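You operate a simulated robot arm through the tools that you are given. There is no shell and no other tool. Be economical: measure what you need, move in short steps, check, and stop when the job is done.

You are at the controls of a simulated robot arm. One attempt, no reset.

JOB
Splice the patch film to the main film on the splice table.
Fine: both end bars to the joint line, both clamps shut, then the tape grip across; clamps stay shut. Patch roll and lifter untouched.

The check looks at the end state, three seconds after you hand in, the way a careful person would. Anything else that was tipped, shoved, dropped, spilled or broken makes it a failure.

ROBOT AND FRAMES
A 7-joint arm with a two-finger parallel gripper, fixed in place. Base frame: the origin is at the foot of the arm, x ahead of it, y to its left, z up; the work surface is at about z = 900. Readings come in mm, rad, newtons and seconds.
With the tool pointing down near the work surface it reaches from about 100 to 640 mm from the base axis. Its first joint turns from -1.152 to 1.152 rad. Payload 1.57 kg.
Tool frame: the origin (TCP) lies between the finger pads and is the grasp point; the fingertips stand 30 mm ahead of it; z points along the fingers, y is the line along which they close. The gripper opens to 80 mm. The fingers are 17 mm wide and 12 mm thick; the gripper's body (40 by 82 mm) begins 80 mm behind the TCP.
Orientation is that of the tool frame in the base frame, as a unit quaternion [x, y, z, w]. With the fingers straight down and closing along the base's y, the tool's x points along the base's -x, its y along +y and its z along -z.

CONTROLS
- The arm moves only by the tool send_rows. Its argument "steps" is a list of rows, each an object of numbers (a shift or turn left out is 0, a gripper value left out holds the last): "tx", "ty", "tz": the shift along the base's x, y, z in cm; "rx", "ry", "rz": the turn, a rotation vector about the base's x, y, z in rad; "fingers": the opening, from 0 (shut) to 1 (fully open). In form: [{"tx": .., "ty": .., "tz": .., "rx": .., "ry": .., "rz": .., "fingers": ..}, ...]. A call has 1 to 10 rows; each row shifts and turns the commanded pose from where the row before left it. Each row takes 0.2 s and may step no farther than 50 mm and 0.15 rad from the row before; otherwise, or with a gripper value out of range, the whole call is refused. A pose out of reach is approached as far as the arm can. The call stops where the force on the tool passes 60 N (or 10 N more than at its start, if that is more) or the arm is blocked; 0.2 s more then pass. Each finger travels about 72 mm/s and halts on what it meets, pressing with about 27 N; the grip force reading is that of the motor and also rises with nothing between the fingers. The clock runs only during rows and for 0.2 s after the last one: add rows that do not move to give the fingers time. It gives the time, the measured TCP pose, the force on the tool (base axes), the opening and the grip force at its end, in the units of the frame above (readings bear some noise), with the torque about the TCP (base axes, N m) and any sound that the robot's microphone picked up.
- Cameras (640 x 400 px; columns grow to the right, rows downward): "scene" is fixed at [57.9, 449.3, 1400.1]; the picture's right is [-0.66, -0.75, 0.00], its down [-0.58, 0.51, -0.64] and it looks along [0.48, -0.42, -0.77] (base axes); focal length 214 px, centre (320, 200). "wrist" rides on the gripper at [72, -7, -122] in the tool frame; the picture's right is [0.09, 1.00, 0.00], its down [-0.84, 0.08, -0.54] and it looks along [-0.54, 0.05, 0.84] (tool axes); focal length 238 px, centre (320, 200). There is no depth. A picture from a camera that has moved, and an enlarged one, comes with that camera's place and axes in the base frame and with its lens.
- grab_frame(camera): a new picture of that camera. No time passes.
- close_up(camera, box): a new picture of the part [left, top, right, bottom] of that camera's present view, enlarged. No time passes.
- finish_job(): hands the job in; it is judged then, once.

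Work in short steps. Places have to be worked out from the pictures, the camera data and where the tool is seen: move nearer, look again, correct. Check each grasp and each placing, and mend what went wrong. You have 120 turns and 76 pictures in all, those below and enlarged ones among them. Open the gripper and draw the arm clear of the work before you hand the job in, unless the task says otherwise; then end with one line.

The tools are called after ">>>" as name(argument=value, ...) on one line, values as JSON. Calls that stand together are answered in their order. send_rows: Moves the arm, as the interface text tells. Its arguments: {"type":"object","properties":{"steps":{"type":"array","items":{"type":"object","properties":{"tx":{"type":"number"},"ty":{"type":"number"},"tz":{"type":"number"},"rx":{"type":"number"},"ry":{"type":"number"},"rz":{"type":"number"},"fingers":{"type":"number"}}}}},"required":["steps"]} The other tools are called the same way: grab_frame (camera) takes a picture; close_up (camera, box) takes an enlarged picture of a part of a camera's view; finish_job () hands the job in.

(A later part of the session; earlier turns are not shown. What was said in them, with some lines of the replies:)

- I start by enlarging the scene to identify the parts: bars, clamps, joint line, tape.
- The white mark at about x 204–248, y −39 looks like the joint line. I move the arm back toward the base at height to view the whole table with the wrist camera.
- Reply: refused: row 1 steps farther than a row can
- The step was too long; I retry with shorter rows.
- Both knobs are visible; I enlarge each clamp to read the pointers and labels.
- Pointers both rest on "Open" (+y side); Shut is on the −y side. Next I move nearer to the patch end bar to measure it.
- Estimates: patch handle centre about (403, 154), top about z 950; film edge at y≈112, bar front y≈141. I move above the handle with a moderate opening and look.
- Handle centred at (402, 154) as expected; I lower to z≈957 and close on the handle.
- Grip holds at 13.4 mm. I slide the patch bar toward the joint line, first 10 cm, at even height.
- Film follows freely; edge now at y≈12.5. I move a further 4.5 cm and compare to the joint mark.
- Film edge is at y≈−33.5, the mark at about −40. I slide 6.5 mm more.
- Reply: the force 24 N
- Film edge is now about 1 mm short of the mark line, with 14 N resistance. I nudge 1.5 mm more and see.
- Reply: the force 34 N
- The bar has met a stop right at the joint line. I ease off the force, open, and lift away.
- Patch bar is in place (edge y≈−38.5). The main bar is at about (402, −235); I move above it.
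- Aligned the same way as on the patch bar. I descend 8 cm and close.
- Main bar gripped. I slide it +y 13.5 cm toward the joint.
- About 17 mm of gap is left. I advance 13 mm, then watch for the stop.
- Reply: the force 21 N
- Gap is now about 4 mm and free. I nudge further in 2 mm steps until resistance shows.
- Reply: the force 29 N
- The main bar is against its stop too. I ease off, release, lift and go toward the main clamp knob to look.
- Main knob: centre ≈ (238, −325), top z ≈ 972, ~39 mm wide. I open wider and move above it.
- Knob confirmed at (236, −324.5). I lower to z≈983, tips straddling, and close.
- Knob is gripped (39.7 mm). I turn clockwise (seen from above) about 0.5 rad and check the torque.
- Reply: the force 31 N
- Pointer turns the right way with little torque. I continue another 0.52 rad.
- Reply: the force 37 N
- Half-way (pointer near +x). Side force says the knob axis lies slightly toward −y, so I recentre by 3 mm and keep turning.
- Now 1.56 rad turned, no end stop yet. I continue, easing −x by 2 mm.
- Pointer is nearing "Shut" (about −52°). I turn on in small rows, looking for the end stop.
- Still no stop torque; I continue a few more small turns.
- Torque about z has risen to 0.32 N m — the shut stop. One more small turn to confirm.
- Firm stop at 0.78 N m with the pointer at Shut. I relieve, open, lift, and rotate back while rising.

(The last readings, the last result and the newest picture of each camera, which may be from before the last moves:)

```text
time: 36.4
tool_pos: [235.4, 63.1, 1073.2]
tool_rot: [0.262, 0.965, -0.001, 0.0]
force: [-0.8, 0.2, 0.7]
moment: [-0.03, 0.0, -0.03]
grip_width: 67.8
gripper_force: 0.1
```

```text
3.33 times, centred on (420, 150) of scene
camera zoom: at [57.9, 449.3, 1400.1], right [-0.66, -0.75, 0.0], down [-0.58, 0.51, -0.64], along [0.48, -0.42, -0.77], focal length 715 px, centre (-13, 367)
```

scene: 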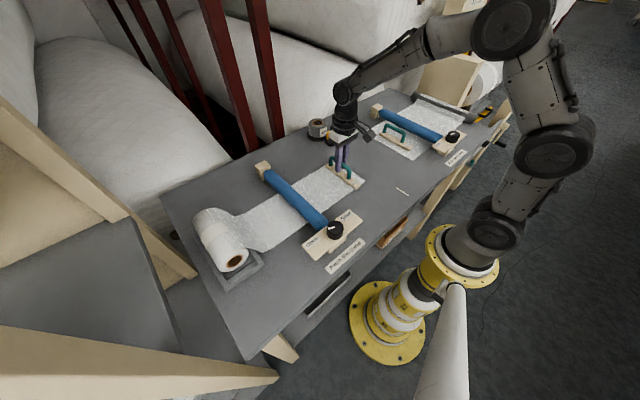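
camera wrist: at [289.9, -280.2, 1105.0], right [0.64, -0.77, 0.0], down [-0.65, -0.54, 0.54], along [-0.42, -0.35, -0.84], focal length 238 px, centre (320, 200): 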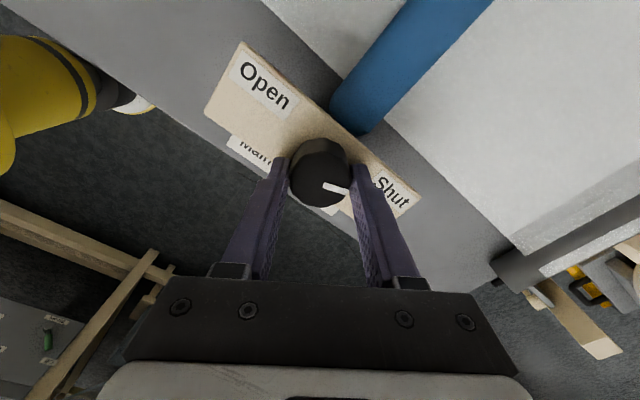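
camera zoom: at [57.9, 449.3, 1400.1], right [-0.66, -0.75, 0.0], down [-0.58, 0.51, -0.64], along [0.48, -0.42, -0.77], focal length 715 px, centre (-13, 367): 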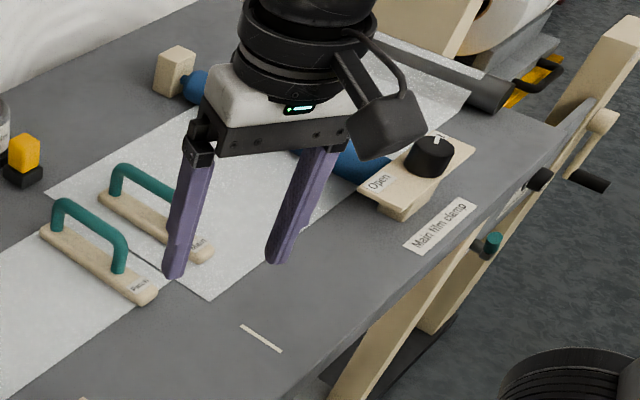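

Main clamp is shut. I finish turning back and move to the patch knob for a look.

>>> send_rows(steps=[{"rz": 0.14, "ty": 4.5}, {"rz": 0.14, "ty": 4.5}, {"rz": 0.14, "ty": 4.5}, {"rz": 0.11, "ty": 4}, {"tz": -4}, {}])

>>> close_up(camera="wrist", box=[170, 60, 470, 240])

>>> close_up(camera="scene", box=[290, 190, 390, 270])

```text
time: 37.8
tool_pos: [234.0, 238.9, 1034.3]
tool_rot: [0.0, 1.0, 0.0, 0.0]
force: [-0.1, 0.0, -0.2]
moment: [-0.02, 0.01, -0.03]
grip_width: 68.0
gripper_force: 0.1
```

```text
2.13 times, centred on (320, 150) of wrist
camera zoom: at [163.2, 231.6, 1154.9], right [-0.09, 1.0, 0.0], down [0.84, 0.08, 0.54], along [0.54, 0.05, -0.84], focal length 508 px, centre (320, 307)
```

zoom: 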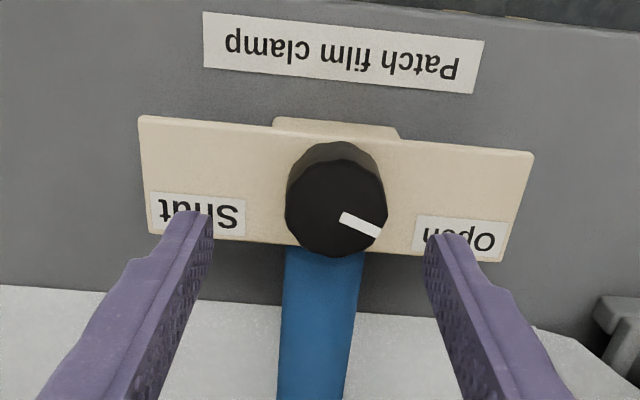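

```text
5.00 times, centred on (340, 230) of scene
camera zoom: at [57.9, 449.4, 1400.1], right [-0.66, -0.75, 0.0], down [-0.58, 0.51, -0.64], along [0.48, -0.42, -0.77], focal length 1072 px, centre (220, 50)
```

zoom: 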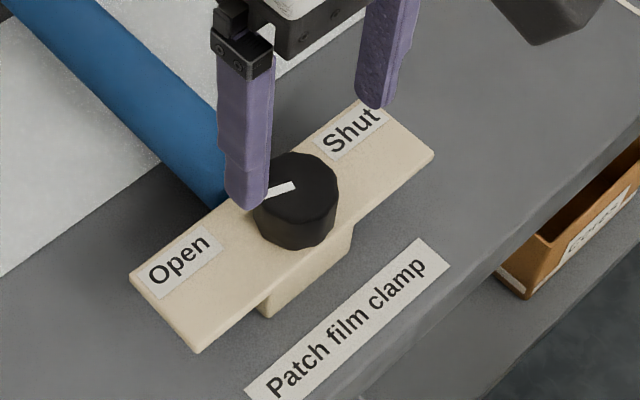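

Patch knob centre ≈ (235, 243.5). I shift +4.5 mm in y, descend to 983 and close.

>>> send_rows(steps=[{"ty": 0.45, "tz": -2}, {"tz": -2}, {"tz": -1.1}, {}, {"fingers": 0.3}, {}, {}])

>>> grab_frame(camera="wrist")

```text
time: 39.4
tool_pos: [234.3, 244.4, 984.6]
tool_rot: [0.001, 1.0, 0.001, 0.0]
force: [-0.9, 13.9, -6.8]
moment: [0.61, -0.15, 0.02]
grip_width: 39.2
gripper_force: 45.3
```

```text
27 pictures are left
camera wrist: at [163.0, 237.5, 1104.4], right [-0.09, 1.0, 0.0], down [0.84, 0.08, 0.54], along [0.54, 0.05, -0.84], focal length 238 px, centre (320, 200)
```

wrist: 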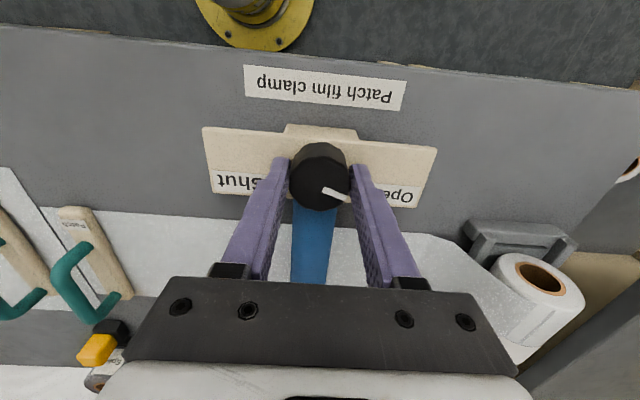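

Knob gripped, with a +14 N side force, so I shift +1.5 mm in y and turn clockwise.

>>> send_rows(steps=[{"ty": 0.15}, {"rz": -0.13}, {"rz": -0.13}, {"rz": -0.13}, {"rz": -0.13}, {"rz": -0.13}, {}])

```text
time: 41.0
tool_pos: [234.1, 245.5, 982.2]
tool_rot: [0.32, 0.947, 0.0, 0.0]
force: [-11.6, 1.8, 14.7]
moment: [0.41, 0.94, 0.0]
grip_width: 39.3
gripper_force: 45.1
```

Going well with small forces; I continue with a 1 mm −x correction.

>>> send_rows(steps=[{"tx": -0.1}, {"rz": -0.13}, {"rz": -0.13}, {"rz": -0.13}, {"rz": -0.13}, {"rz": -0.13}, {}])

```text
time: 42.6
tool_pos: [235.0, 246.5, 983.1]
tool_rot: [0.607, 0.795, 0.001, 0.001]
force: [10.8, 4.9, 4.0]
moment: [-0.85, -0.91, 0.0]
grip_width: 39.3
gripper_force: 44.6
```

Turned 1.3 rad so far. I continue with 0.65 rad more.

>>> send_rows(steps=[{"tx": 0.1}, {"rz": -0.13}, {"rz": -0.13}, {"rz": -0.13}, {"rz": -0.13}, {"rz": -0.13}, {}])

```text
time: 44.2
tool_pos: [235.6, 245.6, 982.9]
tool_rot: [0.829, 0.56, 0.001, 0.0]
force: [11.8, 9.2, 7.4]
moment: [-0.52, -0.03, 0.02]
grip_width: 39.2
gripper_force: 44.8
```

At 1.95 rad; the stop should come near 2.5 rad. I continue with smaller turns and a small recentring.

>>> send_rows(steps=[{"tx": 0.1, "ty": 0.05}, {"rz": -0.13}, {"rz": -0.13}, {"rz": -0.13}, {"rz": -0.13}, {}])

>>> close_up(camera="wrist", box=[220, 100, 420, 240])

```text
time: 45.2
tool_pos: [234.7, 243.2, 981.9]
tool_rot: [0.907, 0.421, -0.012, -0.02]
force: [-20.4, 13.8, 8.8]
moment: [-0.69, -0.22, 0.04]
grip_width: 40.1
gripper_force: 45.1
out of reach, approached as far as the arm can: row 4
stopped in row 4: the force on the tool passed its limit at 159 N (the readings are from after the stop); the commanded pose is now the measured one
```

```text
2.86 times, centred on (320, 170) of wrist
camera zoom: at [281.8, 298.9, 1102.2], right [0.82, -0.57, -0.05], down [-0.46, -0.7, 0.54], along [-0.34, -0.42, -0.84], focal length 681 px, centre (320, 286)
```

zoom: 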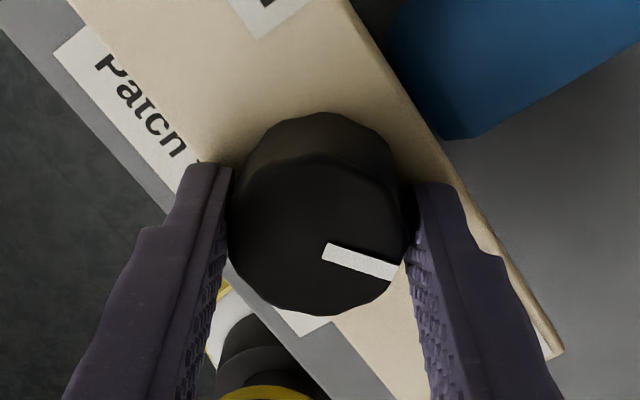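

The wrist ran to its joint limit near 2.28 rad. I release, lift, turn back about 0.9 rad, and will regrip.

>>> send_rows(steps=[{"fingers": 0.85}, {}, {}, {"tz": 2}, {"tz": 2.5}, {"rz": 0.13}, {"rz": 0.13}, {"rz": 0.13}, {"rz": 0.13}, {"rz": 0.13}])

>>> send_rows(steps=[{"rz": 0.13}, {"rz": 0.13}, {}])

>>> close_up(camera="wrist", box=[170, 60, 470, 240])

>>> grab_frame(camera="scene")

```text
time: 47.4
tool_pos: [236.8, 242.7, 1025.4]
tool_rot: [0.724, 0.689, -0.016, -0.013]
force: [-0.2, -0.1, 0.2]
moment: [-0.02, -0.04, 0.02]
grip_width: 68.0
gripper_force: 0.1
```

```text
time: 48.2
tool_pos: [237.7, 242.1, 1024.9]
tool_rot: [0.629, 0.777, -0.019, -0.011]
force: [0.5, 0.1, -0.1]
moment: [0.01, 0.01, -0.02]
grip_width: 68.0
gripper_force: 0.0
```

```text
2.13 times, centred on (320, 150) of wrist
camera zoom: at [221.7, 312.2, 1146.3], right [0.95, 0.3, -0.04], down [0.27, -0.79, 0.54], along [0.13, -0.53, -0.84], focal length 508 px, centre (320, 307)
```

zoom: 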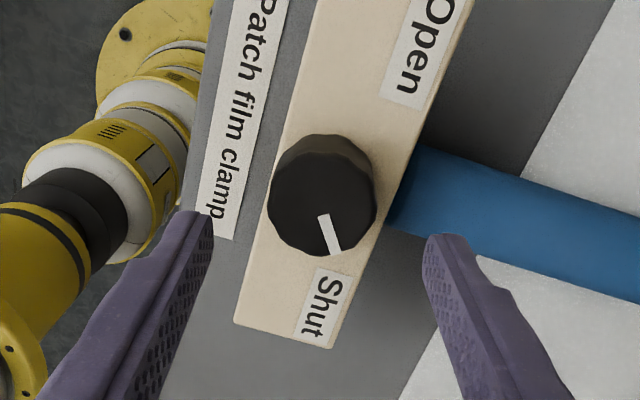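

```text
24 pictures are left
```

scene: 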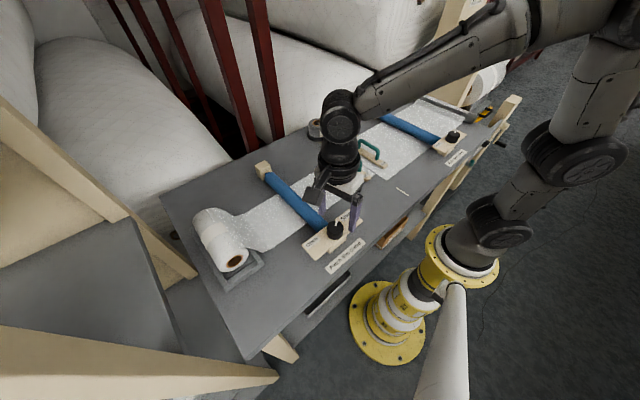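

Pointer is short of the stop by ~0.2–0.3 rad. I level the tool, turn back 0.3 rad further, centre on the knob, and descend with a 54 mm opening.

>>> send_rows(steps=[{"rx": 0.016, "ry": -0.041, "tx": -0.25, "ty": 0.35, "fingers": 0.68}, {"rz": 0.14}, {"rz": 0.14}, {}])

>>> close_up(camera="wrist", box=[170, 60, 470, 240])

```text
time: 49.2
tool_pos: [233.9, 244.8, 1025.7]
tool_rot: [0.514, 0.858, 0.001, 0.0]
force: [-0.4, -0.1, 0.1]
moment: [0.04, 0.02, -0.02]
grip_width: 54.2
gripper_force: 0.0
```

```text
2.13 times, centred on (320, 150) of wrist
camera zoom: at [195.7, 304.4, 1146.8], right [0.84, 0.55, 0.0], down [0.46, -0.7, 0.54], along [0.3, -0.45, -0.84], focal length 508 px, centre (320, 307)
```

zoom: 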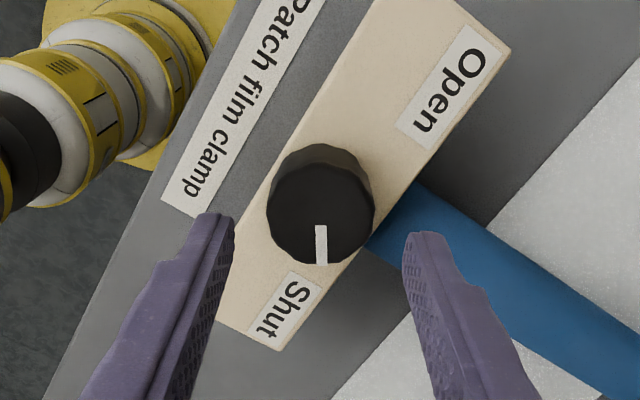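

Level and centred. I descend and regrip.

>>> send_rows(steps=[{"tz": -2, "tx": 0.1, "ty": 0.05}, {"tz": -1.5}, {"tz": -0.7}, {}, {"fingers": 0.3}, {}, {}])

```text
time: 50.8
tool_pos: [236.0, 244.8, 983.0]
tool_rot: [0.515, 0.857, 0.0, -0.001]
force: [-6.5, -2.5, -1.2]
moment: [0.16, 0.28, 0.01]
grip_width: 39.2
gripper_force: 44.6
```

Regripped. I turn in small rows and watch for the stop torque.

>>> send_rows(steps=[{"rz": -0.1}, {"rz": -0.1}, {"rz": -0.1}, {}])

```text
time: 51.8
tool_pos: [235.8, 245.0, 982.9]
tool_rot: [0.637, 0.77, -0.002, 0.0]
force: [-8.3, -3.7, -8.1]
moment: [-0.55, 0.04, 0.71]
grip_width: 39.5
gripper_force: 44.6
```

>>> close_up(camera="wrist", box=[220, 100, 420, 240])

```text
2.86 times, centred on (320, 170) of wrist
camera zoom: at [216.0, 313.9, 1103.9], right [0.96, 0.28, 0.0], down [0.23, -0.81, 0.54], along [0.15, -0.52, -0.84], focal length 681 px, centre (320, 286)
```

zoom: 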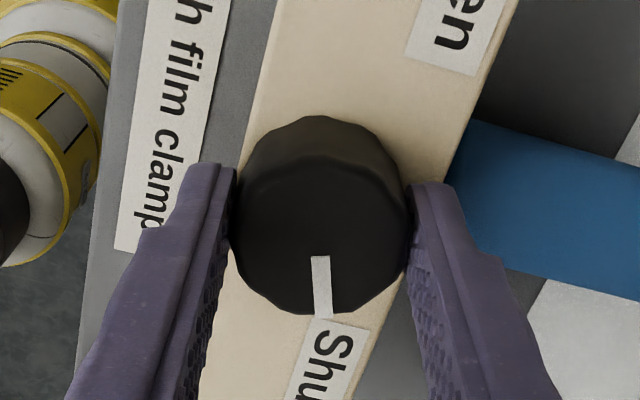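

0.71 N m stop torque and the pointer at Shut, same as main. I unload, open, lift, and rotate back to neutral while moving toward the tape.

>>> send_rows(steps=[{"rz": 0.08}, {"fingers": 0.7}, {}, {}, {"tz": 3}, {"tz": 4}, {"tz": 1, "rz": 0.14}, {"rz": 0.14}, {"rz": 0.14}, {"rz": 0.14}])

>>> send_rows(steps=[{"rz": 0.14, "tx": 3, "ty": -3}, {"rz": 0.14, "tx": 3, "ty": -3}, {"rz": 0.14, "tx": 3, "ty": -3}, {"rz": 0.14, "tx": 3, "ty": -3}, {"rz": 0.08, "tx": 3, "ty": -3}, {"tx": 3, "ty": -3.5}, {"ty": -4}, {"ty": -4}, {}])

>>> grab_frame(camera="wrist")

>>> close_up(camera="scene", box=[200, 90, 520, 290])

```text
time: 54.0
tool_pos: [235.3, 245.6, 1062.8]
tool_rot: [0.362, 0.932, 0.002, -0.001]
force: [1.0, 0.4, -0.9]
moment: [0.0, 0.0, 0.02]
grip_width: 56.1
gripper_force: 0.0
```

```text
time: 56.0
tool_pos: [416.4, -21.4, 1064.3]
tool_rot: [0.05, 0.999, 0.001, 0.0]
force: [-0.1, -0.4, -1.1]
moment: [0.0, -0.02, 0.0]
grip_width: 56.1
gripper_force: 0.2
```

```text
21 pictures are left
camera wrist: at [345.4, -20.9, 1185.8], right [0.01, 1.0, 0.0], down [0.84, -0.01, 0.54], along [0.54, 0.0, -0.84], focal length 238 px, centre (320, 200)
```

wrist: 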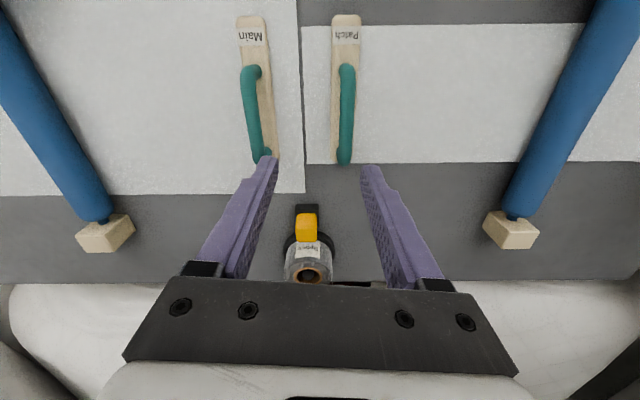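

```text
2.00 times, centred on (360, 190) of scene
camera zoom: at [57.9, 449.3, 1400.1], right [-0.66, -0.75, 0.0], down [-0.58, 0.51, -0.64], along [0.48, -0.42, -0.77], focal length 429 px, centre (240, 220)
```

zoom: 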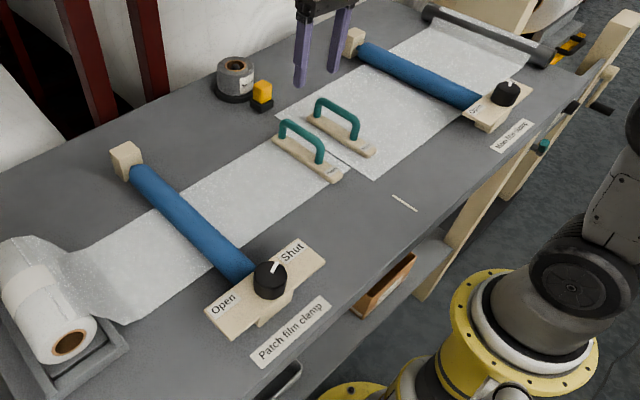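

Both clamps are shut and the edges meet. Now the tape grip: enlarge it in both views.

>>> close_up(camera="wrist", box=[260, 180, 360, 290])

>>> close_up(camera="scene", box=[300, 110, 350, 160])

```text
3.64 times, centred on (310, 235) of wrist
camera zoom: at [345.4, -20.9, 1185.8], right [0.01, 1.0, 0.0], down [0.84, -0.01, 0.54], along [0.54, 0.0, -0.84], focal length 867 px, centre (356, 73)
```

zoom: 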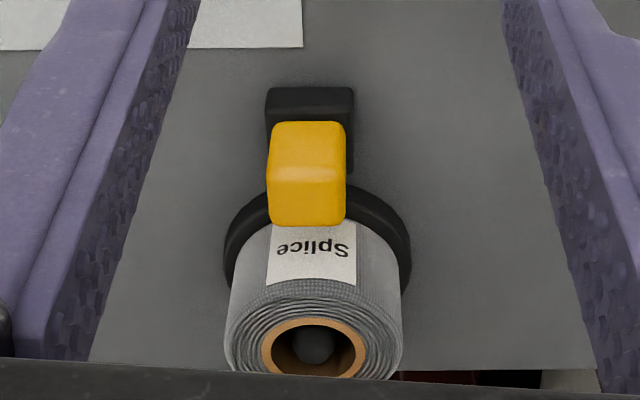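

```text
8.00 times, centred on (325, 135) of scene
camera zoom: at [57.9, 449.3, 1400.1], right [-0.66, -0.75, 0.0], down [-0.58, 0.51, -0.64], along [0.48, -0.42, -0.77], focal length 1716 px, centre (280, 720)
```

zoom: 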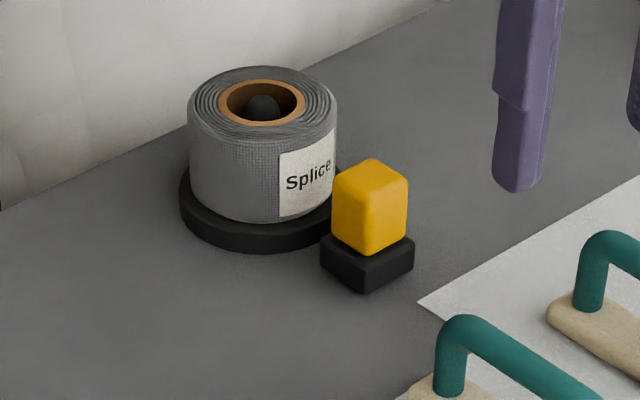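

Tape grip: yellow block centre ≈ (549, −39), top z ≈ 957, ~27 mm wide, in line with the joint. I square the tool, and go above it.

>>> send_rows(steps=[{"rz": 0.1, "tx": 4.5}, {"tx": 4.5, "ty": -0.8}, {"tx": 3, "ty": -1}, {"tz": -4}, {}])

>>> grab_frame(camera="wrist")

>>> close_up(camera="scene", box=[290, 80, 370, 160])

```text
time: 57.2
tool_pos: [536.2, -37.2, 1025.2]
tool_rot: [0.002, 1.0, 0.001, -0.001]
force: [-0.1, 0.7, -0.1]
moment: [-0.01, 0.01, 0.0]
grip_width: 56.3
gripper_force: 0.0
```

```text
17 pictures are left
camera wrist: at [464.9, -44.0, 1145.8], right [-0.09, 1.0, 0.0], down [0.84, 0.07, 0.54], along [0.54, 0.05, -0.84], focal length 238 px, centre (320, 200)
```

wrist: 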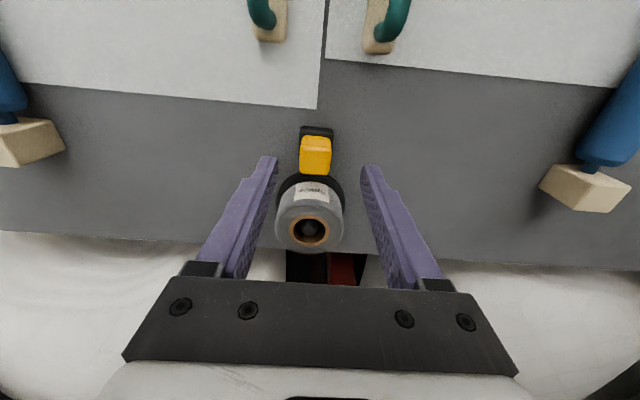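

```text
5.00 times, centred on (330, 120) of scene
camera zoom: at [57.9, 449.3, 1400.1], right [-0.66, -0.75, 0.0], down [-0.58, 0.51, -0.64], along [0.48, -0.42, -0.77], focal length 1072 px, centre (270, 600)
```

zoom: 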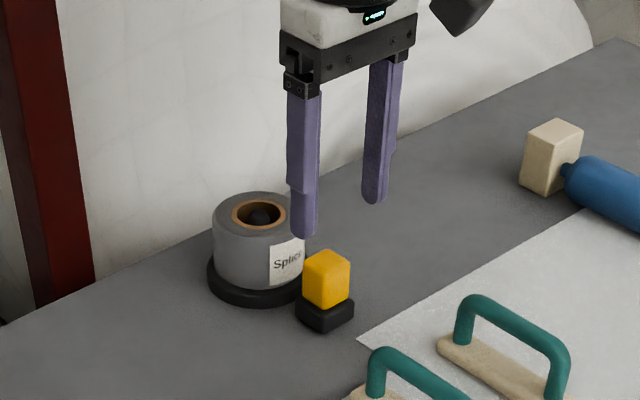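

Yellow block centre (546, −40). I align, descend to z≈954, and close.

>>> send_rows(steps=[{"tx": 0.9, "ty": -0.25, "tz": -2}, {"tz": -2.5}, {"tz": -2}, {"tz": -0.6}, {}, {"fingers": 0.15}, {}, {}])

>>> close_up(camera="scene", box=[290, 80, 370, 160])

```text
time: 59.0
tool_pos: [543.2, -40.1, 954.2]
tool_rot: [0.002, 1.0, 0.0, -0.001]
force: [-0.1, -4.9, -2.4]
moment: [-0.15, -0.29, 0.09]
grip_width: 27.3
gripper_force: 37.4
```

```text
5.00 times, centred on (330, 120) of scene
camera zoom: at [57.9, 449.2, 1400.1], right [-0.66, -0.75, 0.0], down [-0.58, 0.51, -0.64], along [0.48, -0.42, -0.77], focal length 1072 px, centre (270, 600)
```

zoom: 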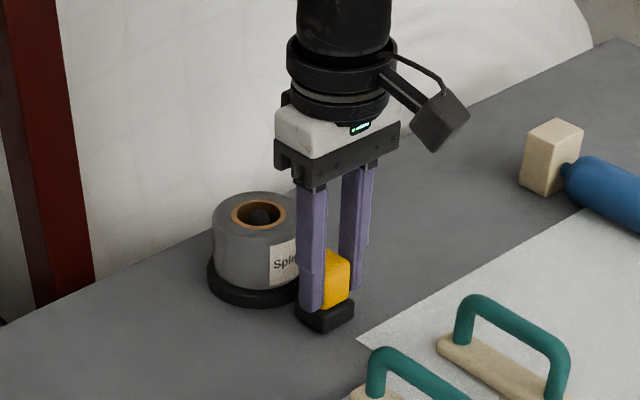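

Block gripped at 27.3 mm. I pull it a short way toward the robot along the joint line and check.

>>> send_rows(steps=[{"tx": -1}, {"tx": -1.5}, {"tx": -1.5}, {"tx": -1.5}, {}])

>>> grab_frame(camera="wrist")

>>> close_up(camera="scene", box=[290, 100, 410, 200])

```text
time: 60.2
tool_pos: [487.8, -40.3, 953.6]
tool_rot: [0.001, 1.0, 0.001, 0.001]
force: [-0.6, -2.5, 13.9]
moment: [-0.22, 0.49, 0.13]
grip_width: 27.4
gripper_force: 38.2
```

```text
14 pictures are left
camera wrist: at [418.3, -47.2, 1074.4], right [-0.09, 1.0, 0.0], down [0.84, 0.07, 0.54], along [0.54, 0.05, -0.84], focal length 238 px, centre (320, 200)
```

wrist: 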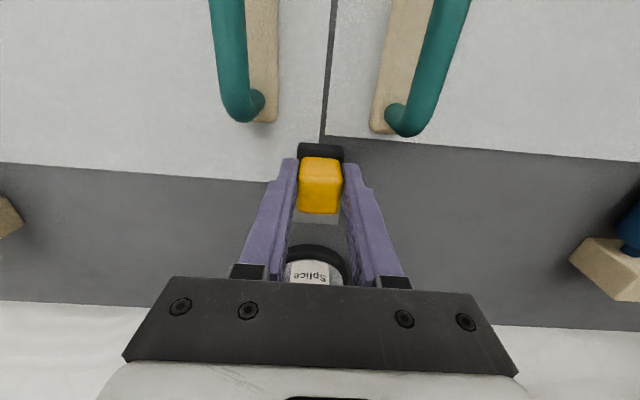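

```text
4.00 times, centred on (350, 150) of scene
camera zoom: at [57.7, 449.3, 1400.1], right [-0.66, -0.75, 0.0], down [-0.58, 0.51, -0.64], along [0.48, -0.42, -0.77], focal length 858 px, centre (200, 400)
```

zoom: 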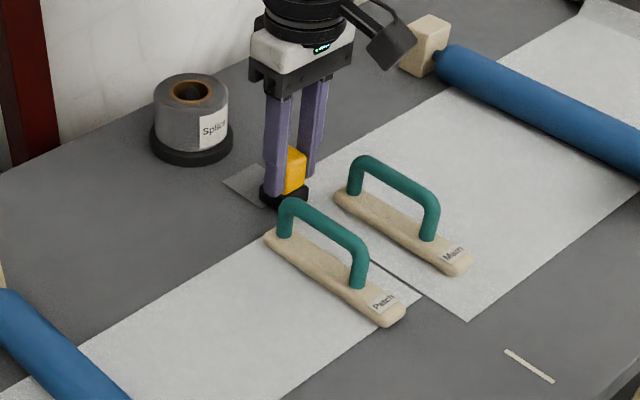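

The grip pulls freely, centred between the bars with ~11 mm clearance each side. I continue along the line 10 cm.

>>> send_rows(steps=[{"tx": -1.5}, {"tx": -1.5}, {"tx": -1.5}, {"tx": -1.5}, {"tx": -1.5}, {"tx": -1.5}, {"tx": -1.5}, {}])

>>> close_up(camera="scene", box=[290, 100, 430, 215])

```text
time: 62.0
tool_pos: [387.0, -39.4, 951.4]
tool_rot: [0.001, 1.0, 0.001, 0.002]
force: [0.1, 3.0, 27.9]
moment: [-0.09, -0.03, 0.11]
grip_width: 27.4
gripper_force: 37.7
```

```text
3.48 times, centred on (360, 158) of scene
camera zoom: at [57.5, 449.5, 1400.0], right [-0.66, -0.75, 0.0], down [-0.58, 0.51, -0.64], along [0.48, -0.42, -0.77], focal length 746 px, centre (181, 348)
```

zoom: 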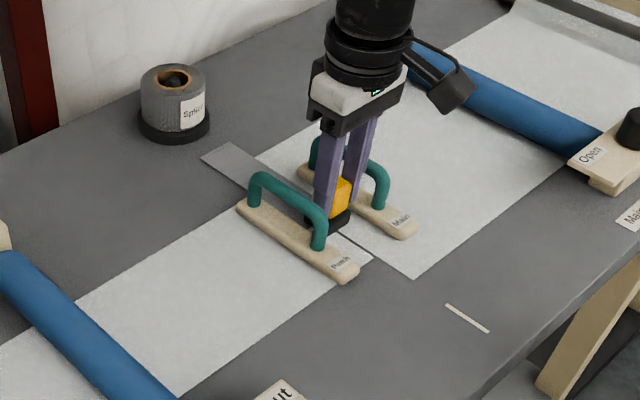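

The tape strip is being laid behind the grip. Vertical force is 28 N, so I raise 1 mm and keep on.

>>> send_rows(steps=[{"tx": -1.5, "tz": 0.1}, {"tx": -1.5}, {"tx": -1.5}, {"tx": -1.5}, {"tx": -1.5}, {"tx": -1.5}, {}])

>>> close_up(camera="scene", box=[310, 110, 450, 225])

```text
time: 63.6
tool_pos: [294.5, -39.6, 952.5]
tool_rot: [0.001, 1.0, 0.001, -0.003]
force: [0.2, -3.1, -3.8]
moment: [-0.15, -0.69, 0.0]
grip_width: 27.5
gripper_force: 38.4
```

```text
3.48 times, centred on (380, 168) of scene
camera zoom: at [57.9, 449.3, 1400.1], right [-0.66, -0.75, 0.0], down [-0.58, 0.51, -0.64], along [0.48, -0.42, -0.77], focal length 746 px, centre (111, 313)
```

zoom: 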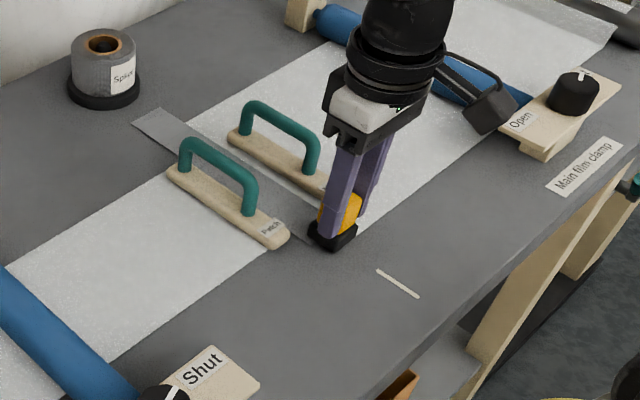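

Nearly across. I continue past the film edge to the mark region, watching for a stop.

>>> send_rows(steps=[{"tx": -1.5}, {"tx": -1.5}, {"tx": -1.5}, {}])

>>> close_up(camera="scene", box=[310, 110, 450, 225])

>>> grab_frame(camera="wrist")

```text
time: 64.6
tool_pos: [246.5, -40.7, 952.1]
tool_rot: [0.002, 1.0, 0.001, -0.003]
force: [0.0, -0.1, 0.4]
moment: [0.04, 0.0, -0.03]
grip_width: 12.0
gripper_force: 0.0
```

```text
3.48 times, centred on (380, 168) of scene
camera zoom: at [57.9, 449.3, 1400.1], right [-0.66, -0.75, 0.0], down [-0.58, 0.51, -0.64], along [0.48, -0.42, -0.77], focal length 746 px, centre (111, 313)
```

zoom: 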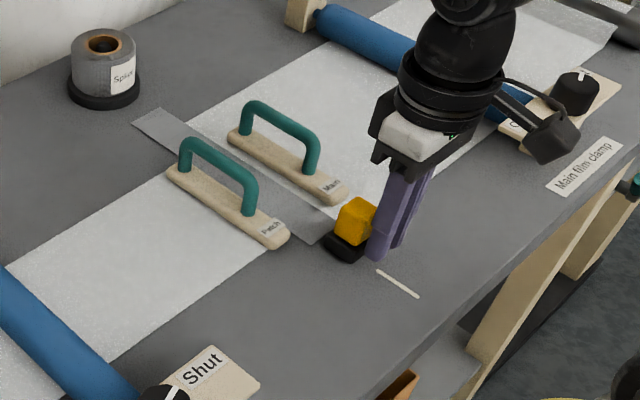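

```text
9 pictures are left
camera wrist: at [177.3, -47.2, 1075.0], right [-0.09, 1.0, 0.0], down [0.84, 0.07, 0.54], along [0.53, 0.05, -0.84], focal length 238 px, centre (320, 200)
```

wrist: 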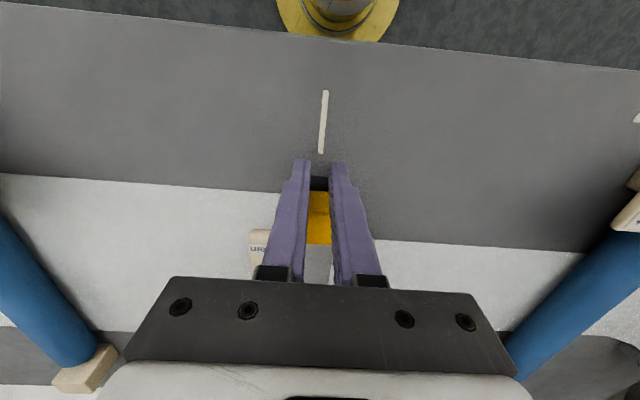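

The grip reached the end of its travel just past the film edge and the fingers slid off its front. I lift straight up and inspect.

>>> send_rows(steps=[{"tz": 3}, {"tz": 4}, {"tz": 4}, {"tx": -3, "tz": 2}, {}])

>>> close_up(camera="wrist", box=[220, 90, 420, 240])

>>> close_up(camera="scene", box=[340, 130, 420, 200])

```text
time: 65.8
tool_pos: [220.6, -40.1, 1083.8]
tool_rot: [0.001, 1.0, 0.001, -0.001]
force: [-0.2, 0.1, 0.2]
moment: [0.01, -0.01, -0.01]
grip_width: 12.1
gripper_force: 0.1
```

```text
2.67 times, centred on (320, 165) of wrist
camera zoom: at [149.7, -47.2, 1205.0], right [-0.09, 1.0, 0.0], down [0.84, 0.07, 0.54], along [0.54, 0.05, -0.84], focal length 636 px, centre (320, 293)
```

zoom: 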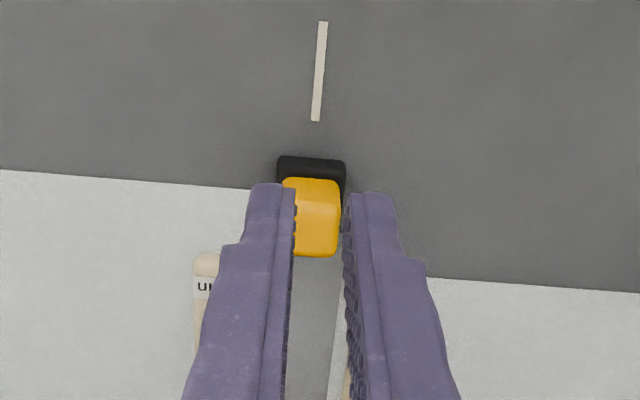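

```text
5.71 times, centred on (380, 165) of scene
camera zoom: at [57.9, 449.3, 1400.1], right [-0.66, -0.75, 0.0], down [-0.58, 0.51, -0.64], along [0.48, -0.42, -0.77], focal length 1226 px, centre (-23, 400)
```

zoom: 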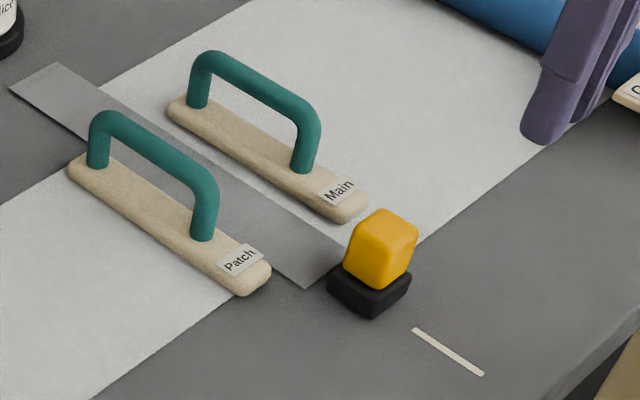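

Tape lies along the joint and the grip stands upright at x≈274. I regrip it to verify it is truly at the end of its travel.

>>> send_rows(steps=[{"fingers": 0.65, "tx": 2.7}, {"tx": 2.4}, {"tz": -4}, {"tz": -4}, {"tz": -3}, {"tz": -1.9}, {}, {"fingers": 0.15}, {}, {}])

>>> send_rows(steps=[{"tx": -0.3}, {"tx": -0.3}, {}])

```text
time: 68.0
tool_pos: [270.6, -39.3, 954.5]
tool_rot: [0.002, 1.0, 0.0, -0.001]
force: [1.9, 7.8, -5.6]
moment: [-0.01, -0.6, 0.06]
grip_width: 27.3
gripper_force: 38.1
```

```text
time: 68.8
tool_pos: [269.0, -40.0, 956.3]
tool_rot: [0.002, 1.0, 0.0, 0.006]
force: [25.3, 8.0, -5.8]
moment: [0.13, -0.12, 0.03]
grip_width: 27.6
gripper_force: 37.8
```

A 25 N reaction over 1.6 mm: it is at its end stop. I relax, open, lift and draw clear, then do a final check.

>>> send_rows(steps=[{"tx": 0.5}, {}, {"fingers": 0.65}, {}, {"tz": 2}, {"tz": 4}, {"tz": 4}, {"tz": 4}, {"tz": 4}, {"tx": -3}])

>>> grab_frame(camera="wrist")

>>> close_up(camera="scene", box=[180, 80, 500, 280])

```text
time: 71.0
tool_pos: [239.8, -39.5, 1136.3]
tool_rot: [0.002, 1.0, 0.001, -0.002]
force: [0.4, -0.6, 0.0]
moment: [-0.02, 0.01, 0.02]
grip_width: 51.9
gripper_force: 0.1
```

```text
6 pictures are left
camera wrist: at [168.8, -46.8, 1256.8], right [-0.09, 1.0, 0.0], down [0.84, 0.07, 0.54], along [0.54, 0.05, -0.84], focal length 238 px, centre (320, 200)
```

wrist: 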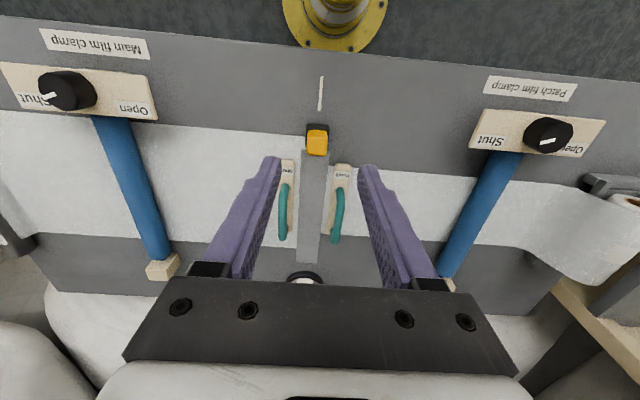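

```text
2.00 times, centred on (340, 180) of scene
camera zoom: at [57.9, 449.3, 1400.1], right [-0.66, -0.75, 0.0], down [-0.58, 0.51, -0.64], along [0.48, -0.42, -0.77], focal length 429 px, centre (280, 240)
```

zoom: 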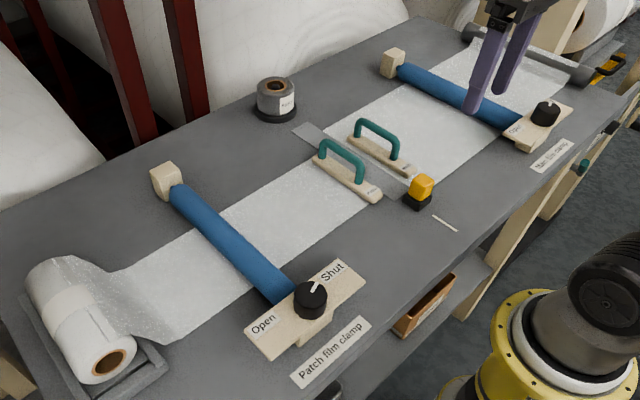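

All is in place: both bars at the joint, both knobs on Shut, the tape fully drawn across, and the arm clear with the gripper open. I hand in.

>>> finish_job()

```text
The job is handed in.
```

I spliced the patch film to the main film: both end bars are at the joint line, both clamps are shut, and the tape grip was pulled across the films to its end stop. While turning the patch clamp knob the wrist hit a joint limit and the force reached 159 N; I saw no damage afterwards.
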